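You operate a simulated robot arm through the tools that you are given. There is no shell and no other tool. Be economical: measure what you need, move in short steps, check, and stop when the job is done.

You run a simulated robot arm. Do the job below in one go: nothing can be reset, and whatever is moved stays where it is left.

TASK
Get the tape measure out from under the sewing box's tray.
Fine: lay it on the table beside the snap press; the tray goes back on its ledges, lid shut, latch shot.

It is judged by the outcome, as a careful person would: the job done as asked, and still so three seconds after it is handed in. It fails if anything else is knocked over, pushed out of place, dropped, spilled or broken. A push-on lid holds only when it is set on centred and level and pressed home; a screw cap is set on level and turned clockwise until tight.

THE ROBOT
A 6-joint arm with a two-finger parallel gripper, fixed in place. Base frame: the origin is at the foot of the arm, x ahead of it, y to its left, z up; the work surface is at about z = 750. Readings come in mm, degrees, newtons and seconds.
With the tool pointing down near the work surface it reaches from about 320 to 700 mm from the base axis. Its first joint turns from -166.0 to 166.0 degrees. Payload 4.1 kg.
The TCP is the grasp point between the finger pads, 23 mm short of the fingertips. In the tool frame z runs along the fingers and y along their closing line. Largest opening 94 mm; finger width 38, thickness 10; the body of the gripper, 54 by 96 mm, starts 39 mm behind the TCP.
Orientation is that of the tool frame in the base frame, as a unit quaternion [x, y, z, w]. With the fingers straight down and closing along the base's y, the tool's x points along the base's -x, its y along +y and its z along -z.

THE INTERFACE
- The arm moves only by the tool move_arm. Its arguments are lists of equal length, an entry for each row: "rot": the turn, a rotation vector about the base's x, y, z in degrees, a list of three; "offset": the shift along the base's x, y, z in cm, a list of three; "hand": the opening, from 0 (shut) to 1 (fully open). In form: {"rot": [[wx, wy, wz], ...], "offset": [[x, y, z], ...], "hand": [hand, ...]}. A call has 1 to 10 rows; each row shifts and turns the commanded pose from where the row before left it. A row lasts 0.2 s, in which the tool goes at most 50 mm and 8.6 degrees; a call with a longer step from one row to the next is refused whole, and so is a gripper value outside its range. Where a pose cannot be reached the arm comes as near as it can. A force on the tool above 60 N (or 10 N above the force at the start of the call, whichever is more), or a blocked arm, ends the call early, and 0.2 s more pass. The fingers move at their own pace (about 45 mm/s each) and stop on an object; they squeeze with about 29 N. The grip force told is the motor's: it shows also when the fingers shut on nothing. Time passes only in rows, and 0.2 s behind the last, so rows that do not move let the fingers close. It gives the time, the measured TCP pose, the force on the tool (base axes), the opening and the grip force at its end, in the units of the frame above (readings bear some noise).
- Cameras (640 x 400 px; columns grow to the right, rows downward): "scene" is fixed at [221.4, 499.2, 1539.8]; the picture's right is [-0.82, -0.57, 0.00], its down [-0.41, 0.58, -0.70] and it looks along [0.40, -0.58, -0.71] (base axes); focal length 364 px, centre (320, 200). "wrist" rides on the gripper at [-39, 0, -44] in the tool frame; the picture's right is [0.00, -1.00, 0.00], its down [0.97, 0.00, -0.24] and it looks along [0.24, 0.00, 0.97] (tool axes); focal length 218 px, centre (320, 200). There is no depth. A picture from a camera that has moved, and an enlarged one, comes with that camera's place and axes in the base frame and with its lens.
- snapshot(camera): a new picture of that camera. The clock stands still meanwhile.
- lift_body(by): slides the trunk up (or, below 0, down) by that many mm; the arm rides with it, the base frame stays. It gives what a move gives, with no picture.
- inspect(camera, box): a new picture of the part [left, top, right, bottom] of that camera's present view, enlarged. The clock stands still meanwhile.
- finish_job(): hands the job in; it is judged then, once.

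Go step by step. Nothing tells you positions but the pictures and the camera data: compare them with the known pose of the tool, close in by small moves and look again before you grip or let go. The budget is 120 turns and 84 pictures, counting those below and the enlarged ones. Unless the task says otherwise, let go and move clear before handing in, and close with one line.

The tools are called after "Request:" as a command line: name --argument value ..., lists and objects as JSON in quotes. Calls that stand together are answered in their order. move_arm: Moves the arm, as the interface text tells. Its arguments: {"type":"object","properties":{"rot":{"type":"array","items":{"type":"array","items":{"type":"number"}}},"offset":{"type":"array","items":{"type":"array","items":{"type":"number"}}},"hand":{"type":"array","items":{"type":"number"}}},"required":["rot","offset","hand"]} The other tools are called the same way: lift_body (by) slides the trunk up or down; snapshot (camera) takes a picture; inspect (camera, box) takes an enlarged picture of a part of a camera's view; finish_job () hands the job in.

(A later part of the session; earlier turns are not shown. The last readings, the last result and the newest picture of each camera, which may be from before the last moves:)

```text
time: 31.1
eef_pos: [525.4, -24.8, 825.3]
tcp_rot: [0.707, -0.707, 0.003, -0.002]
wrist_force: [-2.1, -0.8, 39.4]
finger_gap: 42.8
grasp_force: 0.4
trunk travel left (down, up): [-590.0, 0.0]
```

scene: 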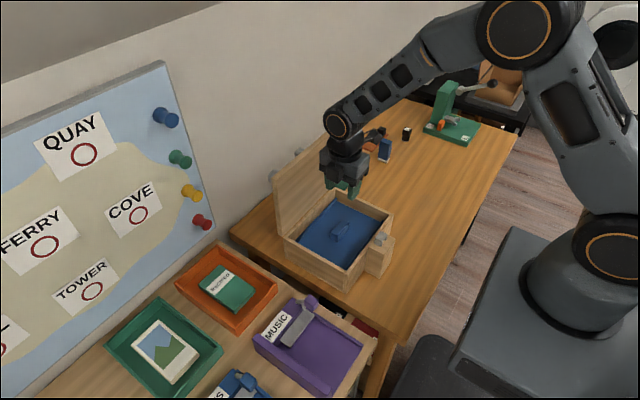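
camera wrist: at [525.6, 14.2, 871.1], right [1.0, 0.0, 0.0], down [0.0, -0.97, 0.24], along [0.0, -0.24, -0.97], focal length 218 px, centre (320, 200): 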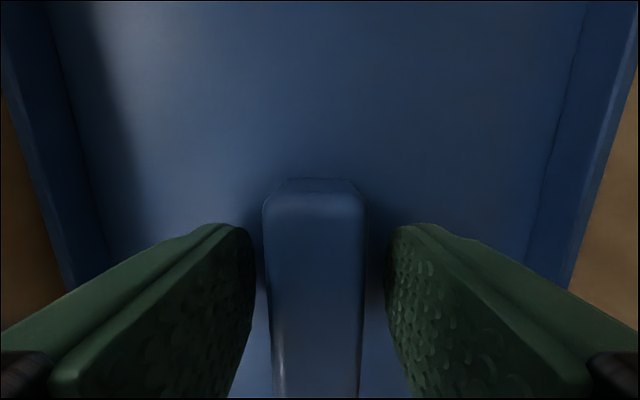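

The floor is at tip z≈802, so I'll back off to about 1.5 mm above it and squeeze fully.

Request:
move_arm --rot '[[0, 0, 0], [0, 0, 0], [0, 0, 0], [0, 0, 0], [0, 0, 0]]' --offset '[[0, 0, 0.6], [0, 0, 0], [0, 0, 0], [0, 0, 0], [0, 0, 0]]' --hand '[0.45, 0, 0, 0, 0]'

Request:
move_arm --rot '[[0, 0, 0], [0, 0, 0], [0, 0, 0]]' --offset '[[0, 0, 0.3], [0, 0, 0.3], [0, 0, 0]]' --hand '[0, 0, 0]'

Request:
inspect --camera "scene" --box '[280, 180, 400, 290]'

```text
time: 32.2
eef_pos: [524.4, -24.3, 826.7]
tcp_rot: [0.707, -0.707, 0.0, 0.0]
wrist_force: [1.4, 0.4, -1.8]
finger_gap: 23.8
grasp_force: 28.5
trunk travel left (down, up): [-590.0, 0.0]
```

```text
time: 33.0
eef_pos: [524.6, -24.3, 833.3]
tcp_rot: [-0.707, 0.707, 0.0, 0.0]
wrist_force: [0.3, 0.3, -1.4]
finger_gap: 23.6
grasp_force: 28.8
trunk travel left (down, up): [-590.0, 0.0]
```

```text
3.64 times, centred on (340, 235) of scene
camera zoom: at [221.4, 499.2, 1539.8], right [-0.82, -0.57, 0.0], down [-0.41, 0.58, -0.7], along [0.4, -0.58, -0.71], focal length 1324 px, centre (247, 73)
```

zoom: 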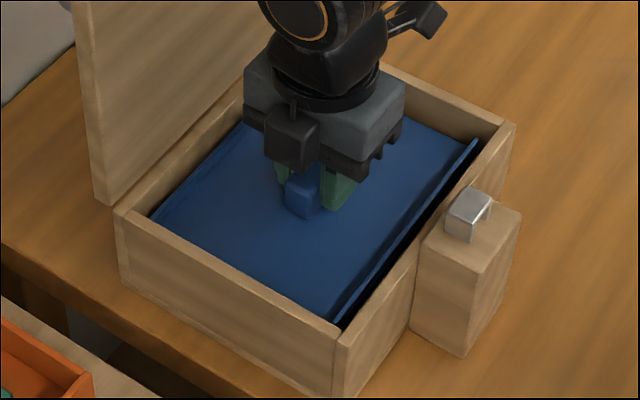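

The tray is lifting with the gripper this time. I'll continue slowly.

Request:
move_arm --rot '[[0, 0, 0], [0, 0, 0], [0, 0, 0], [0, 0, 0], [0, 0, 0], [0, 0, 0], [0, 0, 0]]' --offset '[[0, 0, 0.4], [0, 0, 0.6], [0, 0, 0.8], [0, 0, 0.8], [0, 0, 0.8], [0, 0, 0.6], [0, 0, 0]]' --hand '[0, 0, 0, 0, 0, 0, 0]'

Request:
snapshot --camera "scene"

```text
time: 34.6
eef_pos: [525.3, -24.2, 874.1]
tcp_rot: [-0.707, 0.708, 0.0, 0.0]
wrist_force: [-0.2, 0.5, -1.3]
finger_gap: 23.7
grasp_force: 29.0
trunk travel left (down, up): [-590.0, 0.0]
```

```text
41 pictures are left
```

scene: 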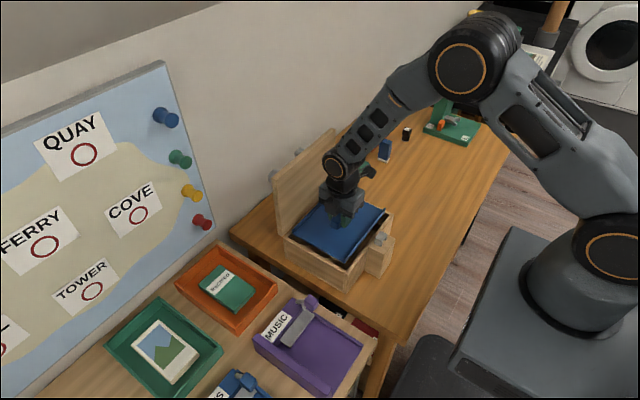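

The tray is out, with no drop. I'll raise it clear and carry it over the free table area at about (430,-290).

Request:
move_arm --rot '[[0, 0, 0], [0, 0, 0], [0, 0, 0], [0, 0, 0], [0, 0, 0], [0, 0, 0], [0, 0, 0], [0, 0, 0], [0, 0, 0], [0, 0, 0]]' --offset '[[0, 0, 1.2], [0, 0, 1.6], [0, 0, 1.6], [-0.5, -1.5, 0.5], [-1.2, -3, 0], [-1.6, -4, 0], [-1.6, -4, 0], [-1.6, -4, 0], [-1.6, -4, 0], [-0.6, -2, 0]]' --hand '[0, 0, 0, 0, 0, 0, 0, 0, 0, 0]'

Request:
move_arm --rot '[[0, 0, 0], [0, 0, 0], [0, 0, 0], [0, 0, 0], [0, 0, 0]]' --offset '[[-0.8, -2.3, -1.5], [0, -1.8, -3], [0, 0, -3], [0, 0, -1.5], [0, 0, 0]]' --hand '[0, 0, 0, 0, 0]'

Request:
snapshot --camera "scene"

```text
time: 36.9
eef_pos: [439.0, -250.9, 921.5]
tcp_rot: [-0.707, 0.708, 0.0, 0.0]
wrist_force: [-0.2, -0.2, -1.7]
finger_gap: 23.9
grasp_force: 29.2
trunk travel left (down, up): [-590.0, 0.0]
```

```text
time: 38.0
eef_pos: [431.4, -289.1, 832.2]
tcp_rot: [0.707, -0.707, 0.0, 0.0]
wrist_force: [-0.7, 0.2, -1.1]
finger_gap: 23.6
grasp_force: 29.4
trunk travel left (down, up): [-590.0, 0.0]
```

```text
40 pictures are left
```

scene: 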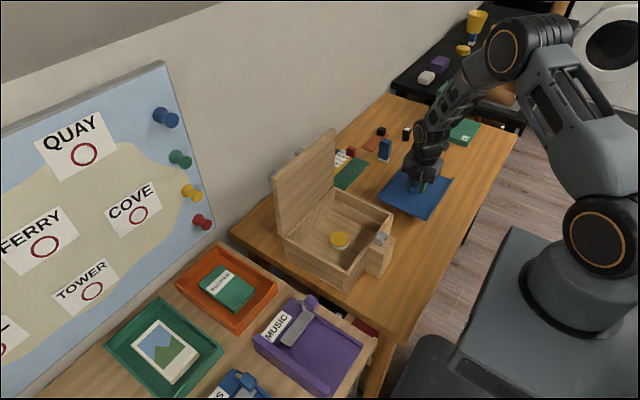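

The tape measure, a small yellow disc, is now visible in the box. The tray hangs over clear table, so I'll lower it gently.

Request:
move_arm --rot '[[0, 0, 0], [0, 0, 0], [0, 0, 0], [0, 0, 0], [0, 0, 0]]' --offset '[[0, 0, -2], [0, 0, -1.5], [0, 0, -0.6], [0, 0, -0.4], [0, 0, 0]]' --hand '[0, 0, 0, 0, 0]'

Request:
inspect --camera "scene" --box '[360, 120, 480, 230]'

```text
time: 39.2
eef_pos: [431.1, -290.4, 786.1]
tcp_rot: [-0.707, 0.707, 0.0, 0.0]
wrist_force: [-0.2, 0.3, -0.6]
finger_gap: 23.7
grasp_force: 29.2
trunk travel left (down, up): [-590.0, 0.0]
```

```text
3.64 times, centred on (420, 175) of scene
camera zoom: at [221.4, 499.2, 1539.8], right [-0.82, -0.57, 0.0], down [-0.41, 0.58, -0.7], along [0.4, -0.58, -0.71], focal length 1324 px, centre (-44, 291)
```

zoom: 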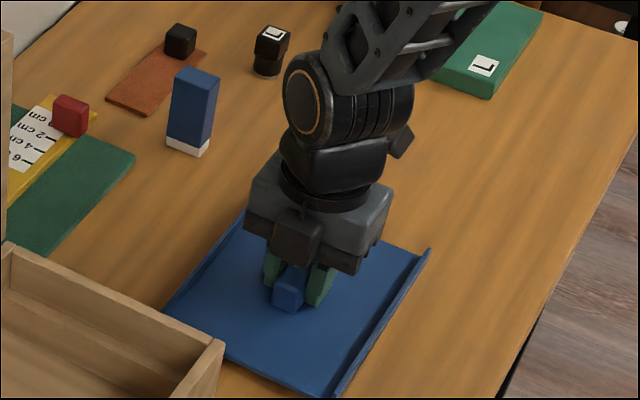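

Request:
move_arm --rot '[[0, 0, 0], [0, 0, 0], [0, 0, 0], [0, 0, 0]]' --offset '[[0, 0, -0.3], [0, 0, -0.2], [0, 0, -0.2], [0, 0, 0]]' --hand '[0, 0, 0, 0]'

```text
time: 40.2
eef_pos: [430.3, -289.7, 781.0]
tcp_rot: [-0.707, 0.707, 0.0, 0.0]
wrist_force: [-0.4, -0.1, -2.7]
finger_gap: 23.6
grasp_force: 29.1
trunk travel left (down, up): [-590.0, 0.0]
```

Nearly at the table, with no clear contact force yet; a little lower.

Request:
move_arm --rot '[[0, 0, 0], [0, 0, 0], [0, 0, 0]]' --offset '[[0, 0, -0.15], [0, 0, -0.15], [0, 0, 0]]' --hand '[0, 0, 0]'

```text
time: 41.0
eef_pos: [430.5, -290.6, 779.1]
tcp_rot: [-0.707, 0.707, -0.002, 0.0]
wrist_force: [-1.5, 1.9, 18.4]
finger_gap: 23.6
grasp_force: 28.8
trunk travel left (down, up): [-590.0, 0.0]
```

Contact: the tray is down on the table. I'll release, rise, and return over the box to look at the tape measure.

Request:
move_arm --rot '[[0, 0, 0], [0, 0, 0], [0, 0, 0], [0, 0, 0], [0, 0, 0], [0, 0, 0], [0, 0, 0], [0, 0, 0]]' --offset '[[0, 0, 0.15], [0, 0, 0], [0, 0, 0], [0, 0, 3], [0, 0, 4.5], [0, 0, 4.5], [0, 0, 4.5], [0, 0, 4]]' --hand '[0.45, 0.45, 0.45, 0.45, 0.6, 0.6, 0.6, 0.6]'

Request:
move_arm --rot '[[0, 0, 0], [0, 0, 0], [0, 0, 0], [0, 0, 0], [0, 0, 0], [0, 0, 0], [0, 0, 0], [0, 0, 0]]' --offset '[[1.5, 4, 0], [1.5, 4, 0], [1.5, 4, 0], [1.5, 4, 0], [1.5, 4, 0], [1.5, 4, 0], [0.5, 2.6, 0], [0, 0, 0]]' --hand '[0.8, 0.8, 0.8, 0.8, 0.8, 0.8, 0.8, 0.8]'

Request:
snapshot --camera "wrist"

Request:
snapshot --camera "scene"

```text
time: 42.9
eef_pos: [430.9, -289.1, 986.0]
tcp_rot: [0.707, -0.707, 0.0, 0.001]
wrist_force: [0.3, 0.0, -0.6]
finger_gap: 56.4
grasp_force: 0.0
trunk travel left (down, up): [-590.0, 0.0]
```

```text
time: 44.6
eef_pos: [524.7, -23.7, 985.3]
tcp_rot: [-0.707, 0.707, -0.001, 0.0]
wrist_force: [-0.3, -0.2, 0.1]
finger_gap: 75.3
grasp_force: 0.0
trunk travel left (down, up): [-590.0, 0.0]
```

```text
38 pictures are left
camera wrist: at [525.0, 14.6, 1028.6], right [1.0, 0.0, 0.0], down [0.0, -0.97, 0.24], along [0.0, -0.24, -0.97], focal length 218 px, centre (320, 200)
```

wrist: 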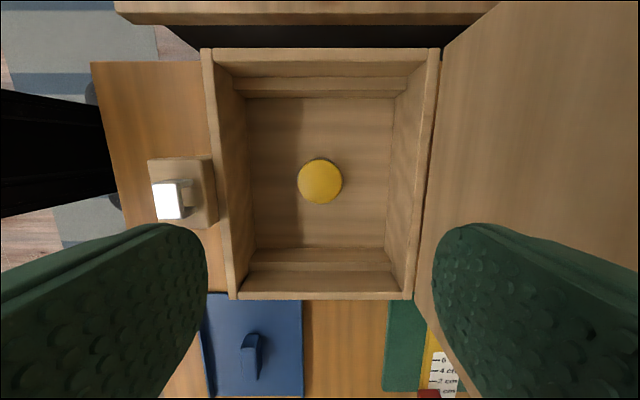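

```text
37 pictures are left
```

scene: 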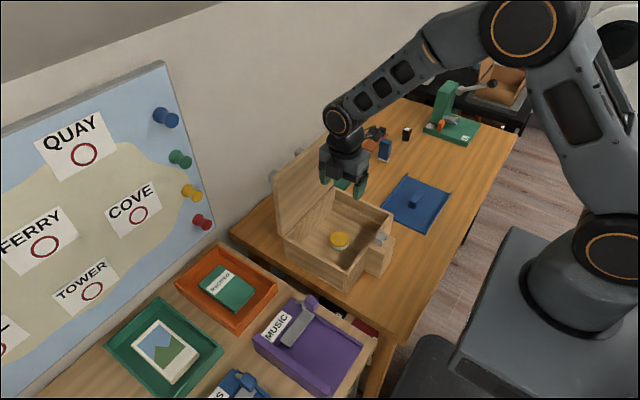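

The tape measure is a disc about 50 mm across at (525,-24). I'll descend with the fingers at 75 mm and check.

Request:
move_arm --rot '[[0, 0, 0], [0, 0, 0], [0, 0, 0], [0, 0, 0], [0, 0, 0], [0, 0, 0]]' --offset '[[0, 0, -4.5], [0, 0, -4.5], [0, 0, -4.5], [0, 0, -3.5], [0, 0, -2], [0, 0, 0]]' --hand '[0.8, 0.8, 0.8, 0.8, 0.8, 0.8]'

Request:
snapshot --camera "wrist"

Request:
inspect --camera "scene" --box '[290, 180, 400, 290]'

```text
time: 46.0
eef_pos: [526.0, -24.5, 793.1]
tcp_rot: [-0.707, 0.707, 0.0, 0.0]
wrist_force: [0.3, -0.6, -0.4]
finger_gap: 75.5
grasp_force: 0.0
trunk travel left (down, up): [-590.0, 0.0]
```

```text
36 pictures are left
camera wrist: at [526.1, 14.2, 837.5], right [1.0, 0.0, 0.0], down [0.0, -0.97, 0.24], along [0.0, -0.24, -0.97], focal length 218 px, centre (320, 200)
```

wrist: 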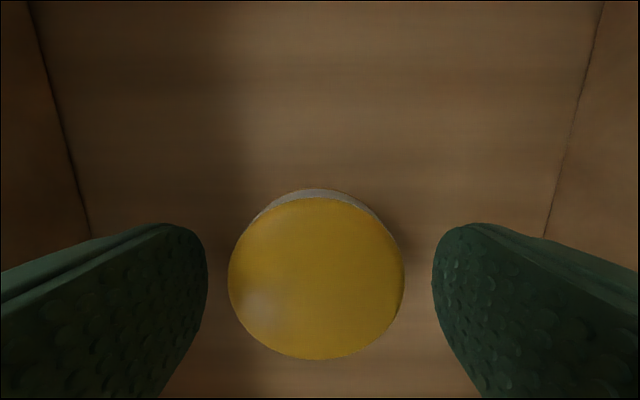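

```text
3.64 times, centred on (345, 235) of scene
camera zoom: at [221.4, 499.2, 1539.8], right [-0.82, -0.57, 0.0], down [-0.41, 0.58, -0.7], along [0.4, -0.58, -0.71], focal length 1324 px, centre (229, 73)
```

zoom: 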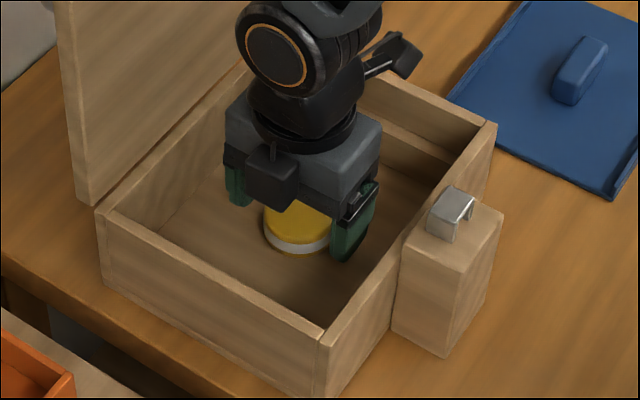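

Centred, with the disc top at about z 780. I'll lower 8 mm and grip.

Request:
move_arm --rot '[[0, 0, 0], [0, 0, 0], [0, 0, 0], [0, 0, 0], [0, 0, 0], [0, 0, 0]]' --offset '[[-0.05, 0, -0.4], [0, 0, -0.4], [0, 0, 0], [0, 0, 0], [0, 0, 0], [0, 0, 0]]' --hand '[0.8, 0.8, 0.3, 0.3, 0.3, 0.3]'

Request:
move_arm --rot '[[0, 0, 0], [0, 0, 0], [0, 0, 0], [0, 0, 0]]' --offset '[[0, 0, 0.5], [0, 0, 1], [0, 0, 1], [0, 0, 0]]' --hand '[0.3, 0.3, 0.3, 0.3]'

Request:
snapshot --camera "wrist"

```text
time: 47.5
eef_pos: [525.3, -24.4, 785.5]
tcp_rot: [-0.707, 0.707, 0.0, 0.0]
wrist_force: [-0.5, 0.3, 0.8]
finger_gap: 51.0
grasp_force: 29.0
trunk travel left (down, up): [-590.0, 0.0]
```

```text
time: 48.5
eef_pos: [525.6, -22.9, 811.2]
tcp_rot: [-0.707, 0.707, 0.0, 0.0]
wrist_force: [-0.4, -0.1, -1.0]
finger_gap: 50.7
grasp_force: 29.0
trunk travel left (down, up): [-590.0, 0.0]
```

```text
34 pictures are left
camera wrist: at [525.2, 14.6, 854.7], right [1.0, 0.0, 0.0], down [0.0, -0.97, 0.24], along [0.0, -0.24, -0.97], focal length 218 px, centre (320, 200)
```

wrist: 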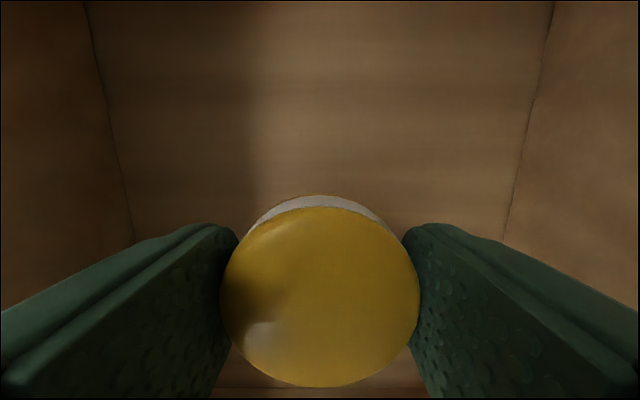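

I have the tape measure. I'll raise it well clear of the box and carry it toward the press side.

Request:
move_arm --rot '[[0, 0, 0], [0, 0, 0], [0, 0, 0], [0, 0, 0], [0, 0, 0], [0, 0, 0], [0, 0, 0], [0, 0, 0], [0, 0, 0], [0, 0, 0]]' --offset '[[0, 0, 2.5], [0, 0, 3.5], [0, 0, 3.5], [0, 0, 3.5], [-1.5, -2.5, 0.5], [-1.8, -4, 0], [-1.8, -4.4, 0], [-1.8, -4.4, 0], [-1.8, -4.4, 0], [-1.8, -4.4, 0]]' --hand '[0.3, 0.3, 0.3, 0.3, 0.3, 0.3, 0.3, 0.3, 0.3, 0.3]'

Request:
move_arm --rot '[[0, 0, 0], [0, 0, 0], [0, 0, 0], [0, 0, 0], [0, 0, 0], [0, 0, 0], [0, 0, 0], [0, 0, 0]]' --offset '[[0, -4.5, 0], [0, -4.5, 0], [0, -4.5, 0], [0, -4.5, 0], [0, -4.5, 0], [0, -4, 0], [0, -2.2, 0], [0, 0, 0]]' --hand '[0.3, 0.3, 0.3, 0.3, 0.3, 0.3, 0.3, 0.3]'

Request:
snapshot --camera "wrist"

Request:
snapshot --camera "scene"

```text
time: 50.6
eef_pos: [418.4, -266.8, 946.9]
tcp_rot: [0.707, -0.707, 0.001, -0.001]
wrist_force: [-0.1, 0.0, -0.3]
finger_gap: 50.8
grasp_force: 28.6
trunk travel left (down, up): [-590.0, 0.0]
```

```text
time: 52.5
eef_pos: [413.8, -545.1, 945.5]
tcp_rot: [-0.707, 0.708, 0.002, 0.0]
wrist_force: [0.4, 0.0, -1.1]
finger_gap: 51.0
grasp_force: 28.6
out of reach, approached as far as the arm can: row 7
trunk travel left (down, up): [-590.0, 0.0]
```

```text
33 pictures are left
camera wrist: at [414.0, -506.0, 990.0], right [1.0, 0.0, 0.0], down [0.0, -0.97, 0.24], along [0.0, -0.24, -0.97], focal length 218 px, centre (320, 200)
```

wrist: 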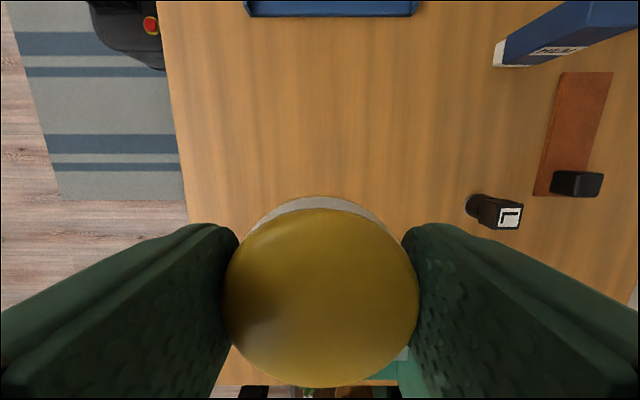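

```text
32 pictures are left
```

scene: 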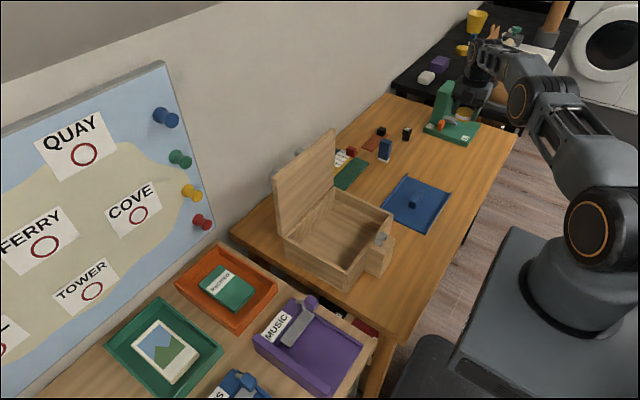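

I've reached the limit at this height, and the spot beside the press is about 50 mm farther. Lowering the trunk should both bring the tape down and extend the reach.

Request:
lift_body --by -110

Request:
move_arm --rot '[[0, 0, 0], [0, 0, 0], [0, 0, 0]]' --offset '[[-0.5, -1.5, 0], [-0.5, -2, 0], [0, 0, 0]]' --hand '[0.3, 0.3, 0.3]'

```text
time: 53.9
eef_pos: [414.2, -544.4, 836.8]
tcp_rot: [0.708, -0.707, 0.0, 0.0]
wrist_force: [0.4, -1.5, -0.9]
finger_gap: 50.9
grasp_force: 29.2
trunk travel left (down, up): [-480.0, 110.0]
```

```text
time: 54.7
eef_pos: [392.3, -560.0, 837.4]
tcp_rot: [0.708, -0.707, 0.0, 0.0]
wrist_force: [-0.1, -0.3, -1.1]
finger_gap: 50.9
grasp_force: 29.3
out of reach, approached as far as the arm can: row 1, 2
trunk travel left (down, up): [-480.0, 110.0]
```

Same radius limit of about 684 mm. I'll check whether a higher arm posture with a lower trunk reaches farther: raise the arm first and test.

Request:
move_arm --rot '[[0, 0, 0], [0, 0, 0], [0, 0, 0], [0, 0, 0], [0, 0, 0]]' --offset '[[0, 0, 4], [0, 0, 4], [0, 0, 4], [0, -1.5, 0], [0, 0, 0]]' --hand '[0.3, 0.3, 0.3, 0.3, 0.3]'

```text
time: 55.9
eef_pos: [388.9, -556.7, 958.4]
tcp_rot: [0.708, -0.707, 0.0, 0.0]
wrist_force: [-0.1, -0.1, 0.4]
finger_gap: 50.5
grasp_force: 28.9
out of reach, approached as far as the arm can: row 3, 4
trunk travel left (down, up): [-480.0, 110.0]
```

Max radius is about 685 mm, short of the press's side with the tool vertical. I'll set the disc down here, regrip with the tool leaning outward about 15° while the disc stays flat, and carry it the last bit. Trunk down first.

Request:
lift_body --by -80

Request:
move_arm --rot '[[0, 0, 0], [0, 0, 0], [0, 0, 0], [0, 0, 0], [0, 0, 0], [0, 0, 0]]' --offset '[[0, 1.5, 0], [0, 1.7, -1], [0, 0, -3], [0, 0, -3], [0, 0, -1.5], [0, 0, 0]]' --hand '[0.3, 0.3, 0.3, 0.3, 0.3, 0.3]'

```text
time: 57.0
eef_pos: [389.2, -557.0, 878.2]
tcp_rot: [-0.707, 0.707, 0.0, 0.001]
wrist_force: [0.2, 0.1, 0.2]
finger_gap: 50.9
grasp_force: 29.3
trunk travel left (down, up): [-400.0, 190.0]
```

```text
time: 58.4
eef_pos: [405.9, -549.1, 796.9]
tcp_rot: [-0.707, 0.707, 0.001, 0.0]
wrist_force: [-0.4, 0.6, -0.7]
finger_gap: 51.0
grasp_force: 28.9
out of reach, approached as far as the arm can: row 1, 2, 3
trunk travel left (down, up): [-400.0, 190.0]
```

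I'll pull in slightly and lower in small steps until the disc touches the table.

Request:
move_arm --rot '[[0, 0, 0], [0, 0, 0], [0, 0, 0], [0, 0, 0]]' --offset '[[-0.8, 0.8, -0.5], [0, 0, -0.5], [0, 0, -0.3], [0, 0, 0]]' --hand '[0.3, 0.3, 0.3, 0.3]'

Request:
inspect --camera "scene" --box '[370, 70, 530, 200]'

```text
time: 59.4
eef_pos: [403.3, -553.8, 782.3]
tcp_rot: [0.707, -0.707, 0.0, 0.0]
wrist_force: [-0.3, -0.3, 0.3]
finger_gap: 50.9
grasp_force: 28.7
out of reach, approached as far as the arm can: row 1
trunk travel left (down, up): [-400.0, 190.0]
```

```text
3.08 times, centred on (450, 135) of scene
camera zoom: at [221.4, 499.2, 1539.8], right [-0.82, -0.57, 0.0], down [-0.41, 0.58, -0.7], along [0.4, -0.58, -0.71], focal length 1120 px, centre (-80, 400)
```

zoom: 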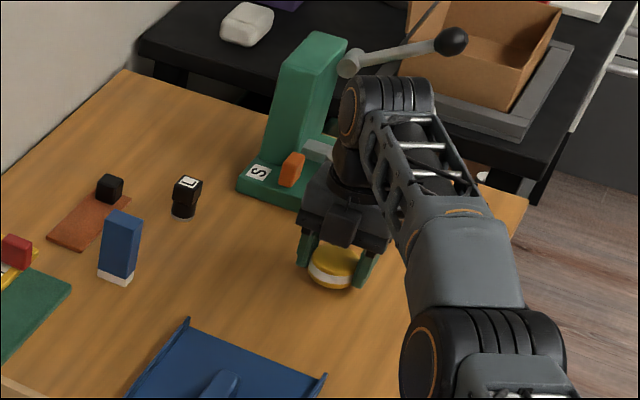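

Request:
move_arm --rot '[[0, 0, 0], [0, 0, 0], [0, 0, 0], [0, 0, 0]]' --offset '[[0, 0, -0.2], [0, 0, -0.2], [0, 0, -0.2], [0, 0, 0]]' --hand '[0.3, 0.3, 0.3, 0.3]'

```text
time: 60.4
eef_pos: [403.1, -551.5, 776.6]
tcp_rot: [0.707, -0.707, 0.0, 0.0]
wrist_force: [-0.3, -0.3, -0.1]
finger_gap: 50.6
grasp_force: 28.8
trunk travel left (down, up): [-400.0, 190.0]
```

Request:
move_arm --rot '[[0, 0, 0], [0, 0, 0], [0, 0, 0]]' --offset '[[0, 0, -0.15], [0, 0, -0.1], [0, 0, 0]]' --hand '[0.3, 0.3, 0.3]'

```text
time: 61.2
eef_pos: [403.4, -552.7, 776.7]
tcp_rot: [0.707, -0.707, 0.002, 0.001]
wrist_force: [1.1, -0.3, 9.2]
finger_gap: 50.7
grasp_force: 29.0
trunk travel left (down, up): [-400.0, 190.0]
```

Table contact. I'll release, rise 4 cm, and lean the tool 16° outward.

Request:
move_arm --rot '[[0, 0, 0], [0, 0, 0], [0, 0, 0], [0, 0, 0], [-8, 0, 0], [-8, 0, 0], [0, 0, 0]]' --offset '[[0, 0, 0.15], [0, 0, 0], [0, 0, 2], [0, 0, 2], [0, 0.2, 0], [0, 0.2, 0], [0, 0, 0]]' --hand '[0.75, 0.75, 0.75, 0.75, 0.75, 0.75, 0.75]'

Request:
snapshot --camera "wrist"

```text
time: 62.8
eef_pos: [427.3, -584.3, 818.5]
tcp_rot: [-0.7, 0.7, -0.097, -0.099]
wrist_force: [-0.6, -0.2, 0.2]
finger_gap: 70.3
grasp_force: 0.1
out of reach, approached as far as the arm can: row 5, 6
trunk travel left (down, up): [-400.0, 190.0]
```

```text
30 pictures are left
camera wrist: at [428.4, -535.1, 849.4], right [1.0, 0.0, 0.0], down [0.0, -0.87, 0.5], along [0.0, -0.5, -0.87], focal length 218 px, centre (320, 200)
```

wrist: 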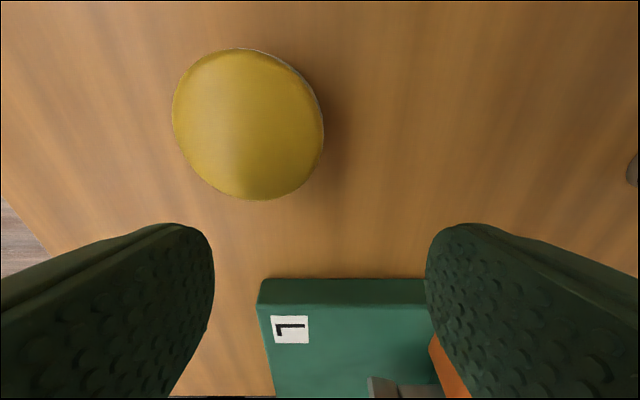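

The disc sits at (404.6,-550) and the press base edge is at y≈-652. With the lean, reach now extends past it, so I'll come back over the disc.

Request:
move_arm --rot '[[0, 0, 0], [0, 0, 0], [0, 0, 0]]' --offset '[[-1.2, 1.9, 0], [-1.2, 1.9, 0], [0, 0, 0]]' --hand '[0.75, 0.75, 0.75]'

```text
time: 63.6
eef_pos: [415.5, -563.9, 819.5]
tcp_rot: [-0.699, 0.701, -0.099, -0.1]
wrist_force: [-0.2, -0.1, 1.1]
finger_gap: 70.6
grasp_force: 0.1
out of reach, approached as far as the arm can: row 1, 2
trunk travel left (down, up): [-400.0, 190.0]
```

Request:
move_arm --rot '[[0, 0, 0], [0, 0, 0], [0, 0, 0]]' --offset '[[-1.1, 1.8, 0], [0, 0, 0], [0, 0, 0]]' --hand '[0.75, 0.75, 0.75]'

```text
time: 64.4
eef_pos: [404.7, -546.4, 819.0]
tcp_rot: [0.7, -0.7, 0.098, 0.098]
wrist_force: [-1.0, -0.4, -0.5]
finger_gap: 70.4
grasp_force: 0.1
trunk travel left (down, up): [-400.0, 190.0]
```

In position over the disc. I'll lower to z≈780 and regrip.

Request:
move_arm --rot '[[0, 0, 0], [0, 0, 0], [0, 0, 0], [0, 0, 0]]' --offset '[[0, 0, -1.5], [0, 0, -1.4], [0, 0, -0.9], [0, 0, 0]]' --hand '[0.75, 0.75, 0.75, 0.75]'

Request:
snapshot --camera "wrist"

```text
time: 65.4
eef_pos: [405.6, -546.6, 779.0]
tcp_rot: [-0.7, 0.701, -0.098, -0.098]
wrist_force: [0.5, -0.2, 0.6]
finger_gap: 70.5
grasp_force: 0.0
trunk travel left (down, up): [-400.0, 190.0]
```

```text
29 pictures are left
camera wrist: at [404.6, -497.3, 811.5], right [1.0, 0.0, 0.0], down [0.0, -0.87, 0.5], along [0.0, -0.5, -0.87], focal length 218 px, centre (320, 200)
```

wrist: 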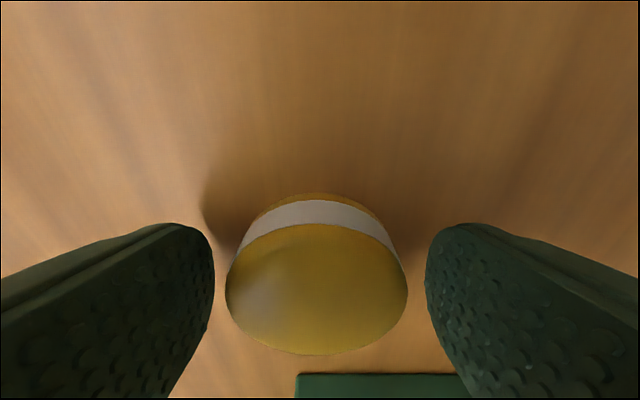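

Well placed. I'll close, lift slightly, and move outward about 48 mm toward the press.

Request:
move_arm --rot '[[0, 0, 0], [0, 0, 0], [0, 0, 0], [0, 0, 0], [0, 0, 0], [0, 0, 0]]' --offset '[[0, 0, 0], [0, 0, 0], [0, 0, 0], [0, 0, 0.7], [0, 0, 0.6], [0, 0, 0]]' --hand '[0.3, 0.3, 0.3, 0.3, 0.3, 0.3]'

Request:
move_arm --rot '[[0, 0, 0], [0, 0, 0], [0, 0, 0], [0, 0, 0], [0, 0, 0]]' --offset '[[0, -1.2, 0], [0, -1.2, 0], [0, -1.2, 0], [0, -1.2, 0], [0, 0, 0]]' --hand '[0.3, 0.3, 0.3, 0.3, 0.3]'

Request:
snapshot --camera "wrist"

Request:
inspect --camera "scene" --box '[370, 70, 530, 200]'

```text
time: 66.8
eef_pos: [405.4, -545.8, 793.3]
tcp_rot: [-0.7, 0.701, -0.098, -0.099]
wrist_force: [0.3, 0.6, -0.6]
finger_gap: 51.0
grasp_force: 28.5
trunk travel left (down, up): [-400.0, 190.0]
```

```text
time: 68.0
eef_pos: [404.7, -594.0, 793.8]
tcp_rot: [-0.7, 0.7, -0.099, -0.099]
wrist_force: [0.0, 0.1, -0.8]
finger_gap: 50.6
grasp_force: 29.4
trunk travel left (down, up): [-400.0, 190.0]
```

```text
28 pictures are left
camera wrist: at [404.4, -545.4, 825.1], right [1.0, 0.0, 0.0], down [0.0, -0.87, 0.5], along [0.0, -0.5, -0.87], focal length 218 px, centre (320, 200)
```

wrist: 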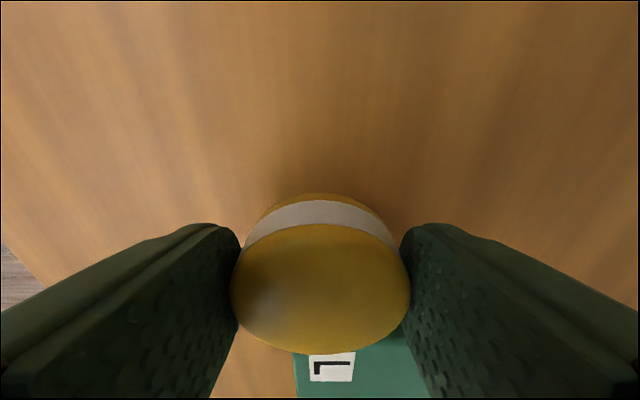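

```text
3.08 times, centred on (450, 135) of scene
camera zoom: at [221.4, 499.2, 1539.8], right [-0.82, -0.57, 0.0], down [-0.41, 0.58, -0.7], along [0.4, -0.58, -0.71], focal length 1120 px, centre (-80, 400)
```

zoom: 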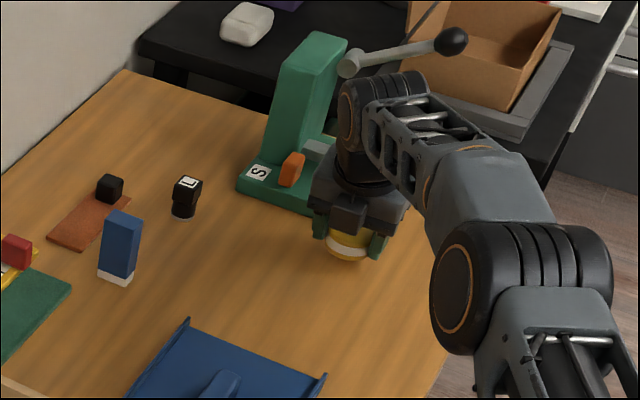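

The disc is about 28 mm from the press base. I'll lower it to the table.

Request:
move_arm --rot '[[0, 0, 0], [0, 0, 0], [0, 0, 0], [0, 0, 0]]' --offset '[[0, 0, -0.8], [0, 0, -0.4], [0, 0, -0.25], [0, 0, 0]]' --hand '[0.3, 0.3, 0.3, 0.3]'

```text
time: 69.0
eef_pos: [404.9, -594.6, 780.0]
tcp_rot: [-0.7, 0.7, -0.099, -0.098]
wrist_force: [0.9, -0.9, 4.5]
finger_gap: 50.7
grasp_force: 28.5
trunk travel left (down, up): [-400.0, 190.0]
```

Touching the table. I'll release, rise straight up, then move inward and level the tool.

Request:
move_arm --rot '[[0, 0, 0], [0, 0, 0], [0, 0, 0], [0, 0, 0], [0, 0, 0], [0, 0, 0], [0, 0, 0], [8, 0, 0], [8, 0, 0], [0, 0, 0]]' --offset '[[0, 0, 0], [0, 0, 0], [0, 0, 1.5], [0, 0, 3], [0, 2, 4], [0, 4, 2], [0, 4, 2], [0, 4, 0], [0, 4, 0], [0, 4, 0]]' --hand '[0.75, 0.75, 0.75, 0.75, 0.75, 0.75, 0.75, 0.75, 0.5, 0.5]'

Request:
inspect --camera "scene" --box '[370, 70, 530, 200]'

```text
time: 71.2
eef_pos: [405.2, -374.8, 903.3]
tcp_rot: [-0.707, 0.707, 0.0, 0.0]
wrist_force: [0.1, -0.8, -1.2]
finger_gap: 47.2
grasp_force: 0.1
trunk travel left (down, up): [-400.0, 190.0]
```

```text
3.08 times, centred on (450, 135) of scene
camera zoom: at [221.4, 499.2, 1539.8], right [-0.82, -0.57, 0.0], down [-0.41, 0.58, -0.7], along [0.4, -0.58, -0.71], focal length 1120 px, centre (-80, 400)
```

zoom: 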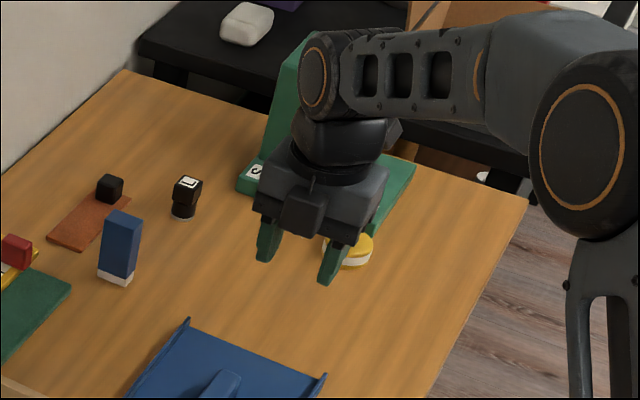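

The tape measure lies flat beside the press. Next I'll fetch the tray, whose handle is at about (430.5,-290).

Request:
move_arm --rot '[[0, 0, 0], [0, 0, 0], [0, 0, 0], [0, 0, 0], [0, 0, 0]]' --offset '[[1.2, 4, 0], [1.3, 4.5, 0], [0, 0, -4.5], [0, 0, -4.0], [0, 0, 0]]' --hand '[0.5, 0.5, 0.5, 0.5, 0.5]'

Request:
snapshot --camera "wrist"

```text
time: 72.4
eef_pos: [429.1, -290.4, 818.3]
tcp_rot: [0.707, -0.707, -0.001, -0.001]
wrist_force: [0.0, -0.4, 0.1]
finger_gap: 46.9
grasp_force: 0.1
trunk travel left (down, up): [-400.0, 190.0]
```

```text
25 pictures are left
camera wrist: at [429.8, -251.6, 862.5], right [1.0, 0.0, 0.0], down [0.0, -0.97, 0.24], along [0.0, -0.24, -0.97], focal length 218 px, centre (320, 200)
```

wrist: 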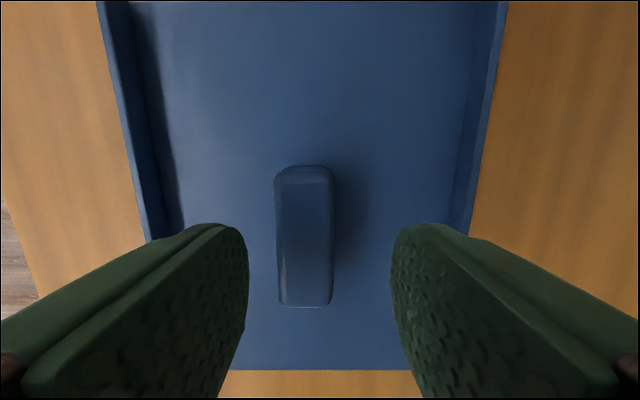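

The handle is about 5 mm to the left, at x≈424. I'll shift over it, lower, and grip.

Request:
move_arm --rot '[[0, 0, 0], [0, 0, 0], [0, 0, 0], [0, 0, 0], [0, 0, 0]]' --offset '[[-0.55, 0, 0], [0, 0, -1.5], [0, 0, -1.5], [0, 0, -0.8], [0, 0, 0]]' --hand '[0.5, 0.5, 0.5, 0.5, 0.5]'

Request:
snapshot --camera "wrist"

```text
time: 73.6
eef_pos: [424.6, -289.8, 781.3]
tcp_rot: [-0.707, 0.707, 0.0, 0.0]
wrist_force: [-0.3, -0.4, -0.5]
finger_gap: 47.1
grasp_force: 0.1
trunk travel left (down, up): [-400.0, 190.0]
```

```text
24 pictures are left
camera wrist: at [424.2, -251.1, 824.8], right [1.0, 0.0, 0.0], down [0.0, -0.97, 0.24], along [0.0, -0.24, -0.97], focal length 218 px, centre (320, 200)
```

wrist: 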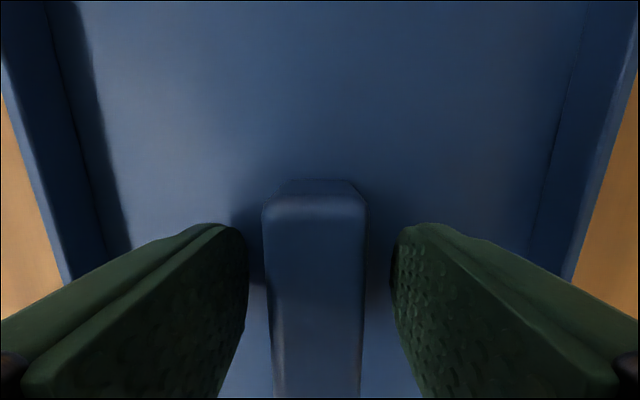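

Same view as when it was gripped in the box. I'll lower 2 mm, close, and lift slowly.

Request:
move_arm --rot '[[0, 0, 0], [0, 0, 0], [0, 0, 0], [0, 0, 0], [0, 0, 0]]' --offset '[[-0.08, 0, -0.2], [0, 0, 0], [0, 0, 0], [0, 0, 0], [0, 0, 0]]' --hand '[0.5, 0, 0, 0, 0]'

Request:
move_arm --rot '[[0, 0, 0], [0, 0, 0], [0, 0, 0], [0, 0, 0], [0, 0, 0], [0, 0, 0]]' --offset '[[0, 0, 0.3], [0, 0, 0.5], [0, 0, 0.8], [0, 0, 1], [0, 0, 1], [0, 0, 0]]' --hand '[0, 0, 0, 0, 0, 0]'

Request:
snapshot --camera "wrist"

```text
time: 74.8
eef_pos: [422.6, -289.4, 780.3]
tcp_rot: [-0.706, 0.708, 0.0, -0.001]
wrist_force: [-0.1, 0.5, 0.4]
finger_gap: 23.7
grasp_force: 29.0
trunk travel left (down, up): [-400.0, 190.0]
```

```text
time: 76.2
eef_pos: [424.7, -289.3, 814.9]
tcp_rot: [-0.707, 0.707, 0.0, 0.0]
wrist_force: [-0.4, -0.9, -2.2]
finger_gap: 23.7
grasp_force: 28.6
trunk travel left (down, up): [-400.0, 190.0]
```

```text
23 pictures are left
camera wrist: at [423.3, -251.2, 859.5], right [1.0, 0.0, 0.0], down [0.0, -0.97, 0.24], along [0.0, -0.24, -0.97], focal length 218 px, centre (320, 200)
```

wrist: 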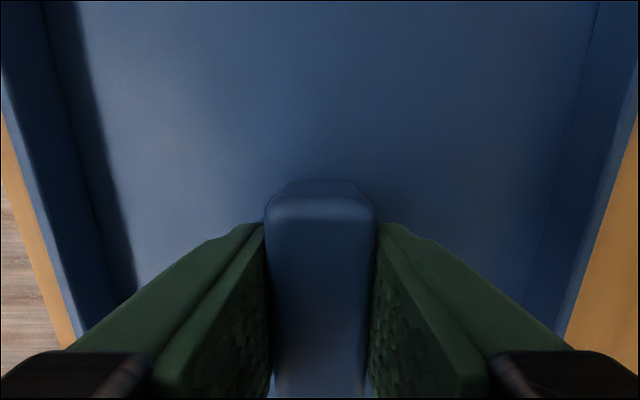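

The tray is held level. I'll raise it and carry it back over the box.

Request:
move_arm --rot '[[0, 0, 0], [0, 0, 0], [0, 0, 0], [0, 0, 0], [0, 0, 0], [0, 0, 0], [0, 0, 0], [0, 0, 0], [0, 0, 0], [0, 0, 0]]' --offset '[[0, 0, 2], [0, 0, 3], [0, 0, 3], [0, 0, 2.5], [0.8, 2, 0.5], [1.4, 3.5, 0], [1.6, 4.2, 0], [1.6, 4.2, 0], [1.6, 4.2, 0], [1.2, 3.5, 0]]' --hand '[0, 0, 0, 0, 0, 0, 0, 0, 0, 0]'

Request:
move_arm --rot '[[0, 0, 0], [0, 0, 0], [0, 0, 0], [0, 0, 0]]' --offset '[[1.1, 2.8, 0], [0.8, 2.0, 0], [0, 0, 0], [0, 0, 0]]' --hand '[0, 0, 0, 0]'

```text
time: 78.4
eef_pos: [506.1, -72.0, 925.8]
tcp_rot: [0.707, -0.707, -0.001, 0.001]
wrist_force: [-0.1, 0.3, -1.5]
finger_gap: 23.6
grasp_force: 29.1
trunk travel left (down, up): [-400.0, 190.0]
```

```text
time: 79.4
eef_pos: [523.4, -25.1, 925.4]
tcp_rot: [0.707, -0.707, 0.0, -0.001]
wrist_force: [1.1, 0.0, -0.3]
finger_gap: 23.5
grasp_force: 28.5
trunk travel left (down, up): [-400.0, 190.0]
```

Request:
move_arm --rot '[[0, 0, 0], [0, 0, 0], [0, 0, 0]]' --offset '[[0.05, 0.05, -2], [0, 0, -1.5], [0, 0, 0]]' --hand '[0, 0, 0]'

Request:
snapshot --camera "wrist"

Request:
inspect --camera "scene" --box '[270, 150, 410, 290]'

```text
time: 80.2
eef_pos: [525.2, -23.9, 890.3]
tcp_rot: [-0.707, 0.707, 0.0, 0.0]
wrist_force: [-0.1, 1.6, -1.5]
finger_gap: 23.5
grasp_force: 29.0
trunk travel left (down, up): [-400.0, 190.0]
```

```text
22 pictures are left
camera wrist: at [525.3, 14.0, 933.7], right [1.0, 0.0, 0.0], down [0.0, -0.97, 0.24], along [0.0, -0.24, -0.97], focal length 218 px, centre (320, 200)
```

wrist: 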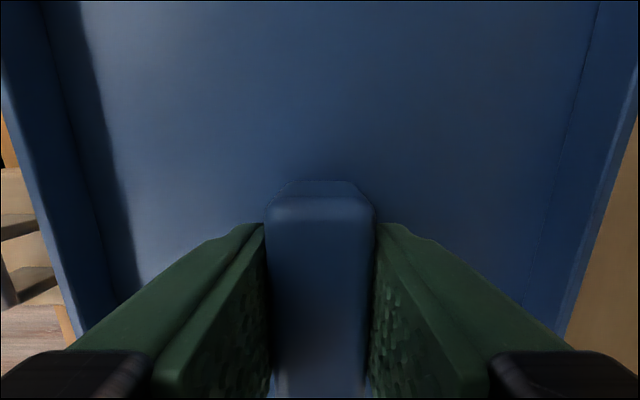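

```text
2.86 times, centred on (340, 220) of scene
camera zoom: at [221.4, 499.2, 1539.8], right [-0.82, -0.57, 0.0], down [-0.41, 0.58, -0.7], along [0.4, -0.58, -0.71], focal length 1040 px, centre (263, 143)
```

zoom: 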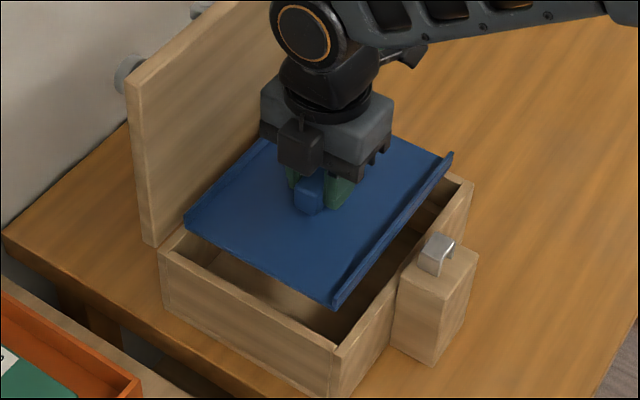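

Aligned above the opening. I'll lower gently and watch for any snagging force.

Request:
move_arm --rot '[[0, 0, 0], [0, 0, 0], [0, 0, 0], [0, 0, 0], [0, 0, 0]]' --offset '[[0, 0, -1], [0, 0, -1], [0, 0, -0.8], [0, 0, -0.8], [0, 0, 0]]' --hand '[0, 0, 0, 0, 0]'

Request:
inspect --camera "scene" --box '[280, 180, 400, 290]'

```text
time: 81.4
eef_pos: [524.9, -23.7, 852.8]
tcp_rot: [0.707, -0.707, 0.0, -0.001]
wrist_force: [-0.5, -0.5, -0.8]
finger_gap: 23.7
grasp_force: 28.8
trunk travel left (down, up): [-400.0, 190.0]
```

```text
3.64 times, centred on (340, 235) of scene
camera zoom: at [221.4, 499.2, 1539.8], right [-0.82, -0.57, 0.0], down [-0.41, 0.58, -0.7], along [0.4, -0.58, -0.71], focal length 1324 px, centre (247, 73)
```

zoom: 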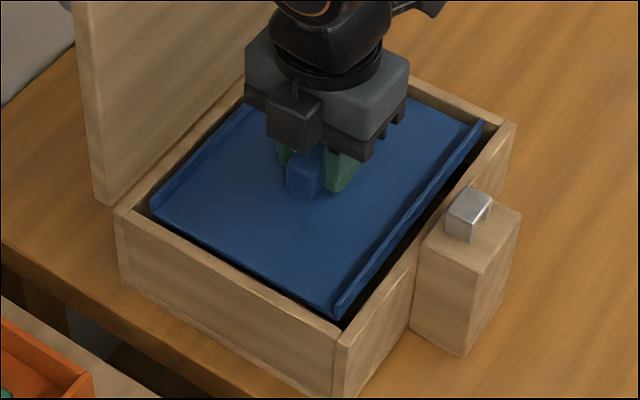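

The tray is inside with no contact. I'll lower the last 25 mm onto the ledges.

Request:
move_arm --rot '[[0, 0, 0], [0, 0, 0], [0, 0, 0], [0, 0, 0], [0, 0, 0], [0, 0, 0]]' --offset '[[0, 0, -0.8], [0, 0, -0.7], [0, 0, -0.5], [0, 0, -0.3], [0, 0, -0.3], [0, 0, 0]]' --hand '[0, 0, 0, 0, 0, 0]'

```text
time: 82.8
eef_pos: [523.9, -24.8, 827.9]
tcp_rot: [-0.707, 0.707, 0.0, 0.0]
wrist_force: [0.5, -0.1, -1.8]
finger_gap: 23.7
grasp_force: 28.9
trunk travel left (down, up): [-400.0, 190.0]
```

Request:
move_arm --rot '[[0, 0, 0], [0, 0, 0], [0, 0, 0]]' --offset '[[0, 0, -0.12], [0, 0, -0.1], [0, 0, 0]]' --hand '[0, 0, 0]'

```text
time: 83.6
eef_pos: [524.5, -24.8, 825.3]
tcp_rot: [0.708, -0.707, 0.0, 0.001]
wrist_force: [-0.4, -0.1, -1.8]
finger_gap: 23.7
grasp_force: 28.9
trunk travel left (down, up): [-400.0, 190.0]
```

Request:
move_arm --rot '[[0, 0, 0], [0, 0, 0], [0, 0, 0]]' --offset '[[0, 0, -0.12], [0, 0, -0.1], [0, 0, 0]]' --hand '[0, 0, 0]'

Request:
inspect --camera "scene" --box '[280, 180, 400, 290]'

```text
time: 84.4
eef_pos: [525.9, -25.6, 824.4]
tcp_rot: [0.707, -0.707, 0.001, -0.001]
wrist_force: [0.3, 0.5, 14.4]
finger_gap: 23.6
grasp_force: 28.9
trunk travel left (down, up): [-400.0, 190.0]
```

```text
3.64 times, centred on (340, 235) of scene
camera zoom: at [221.4, 499.2, 1539.8], right [-0.82, -0.57, 0.0], down [-0.41, 0.58, -0.7], along [0.4, -0.58, -0.71], focal length 1324 px, centre (247, 73)
```

zoom: 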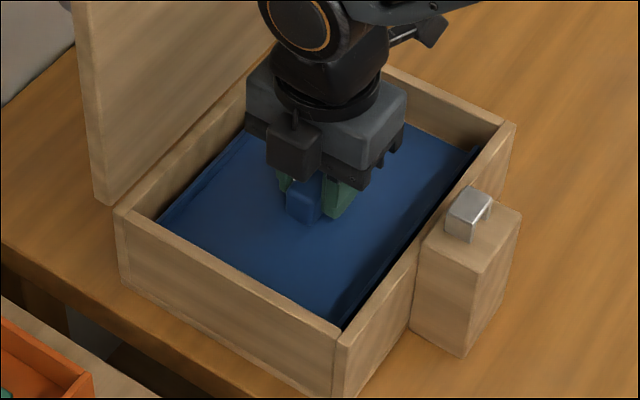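

The tray is seated on its ledges at the original height. I'll release, rise, and verify.

Request:
move_arm --rot '[[0, 0, 0], [0, 0, 0], [0, 0, 0], [0, 0, 0], [0, 0, 0], [0, 0, 0], [0, 0, 0], [0, 0, 0], [0, 0, 0]]' --offset '[[0, 0, 0.2], [0, 0, 0], [0, 0, 0], [0, 0, 1.5], [0, 0, 4], [0, 0, 4.5], [0, 0, 4.5], [0, 0, 4], [0, 0, 0]]' --hand '[0.25, 0.45, 0.45, 0.45, 0.45, 0.45, 0.45, 0.45, 0.45]'

Request:
snapshot --camera "wrist"

Request:
inspect --camera "scene" --box '[280, 180, 400, 290]'

```text
time: 86.4
eef_pos: [524.7, -25.2, 1011.1]
tcp_rot: [-0.707, 0.707, 0.001, -0.001]
wrist_force: [-0.3, -0.6, -0.3]
finger_gap: 42.2
grasp_force: 0.0
trunk travel left (down, up): [-400.0, 190.0]
```

```text
18 pictures are left
camera wrist: at [524.4, 13.4, 1054.8], right [1.0, 0.0, 0.0], down [0.0, -0.97, 0.24], along [0.0, -0.24, -0.97], focal length 218 px, centre (320, 200)
```

wrist: 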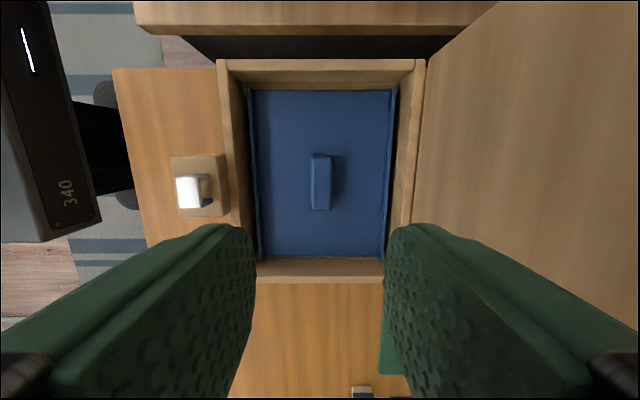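

```text
3.64 times, centred on (340, 235) of scene
camera zoom: at [221.4, 499.2, 1539.8], right [-0.82, -0.57, 0.0], down [-0.41, 0.58, -0.7], along [0.4, -0.58, -0.71], focal length 1324 px, centre (247, 73)
```

zoom: 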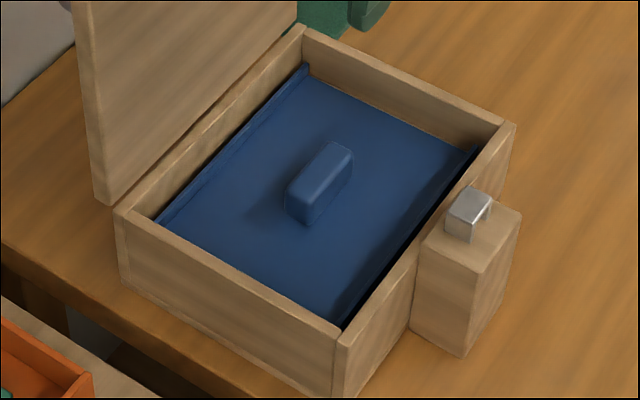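

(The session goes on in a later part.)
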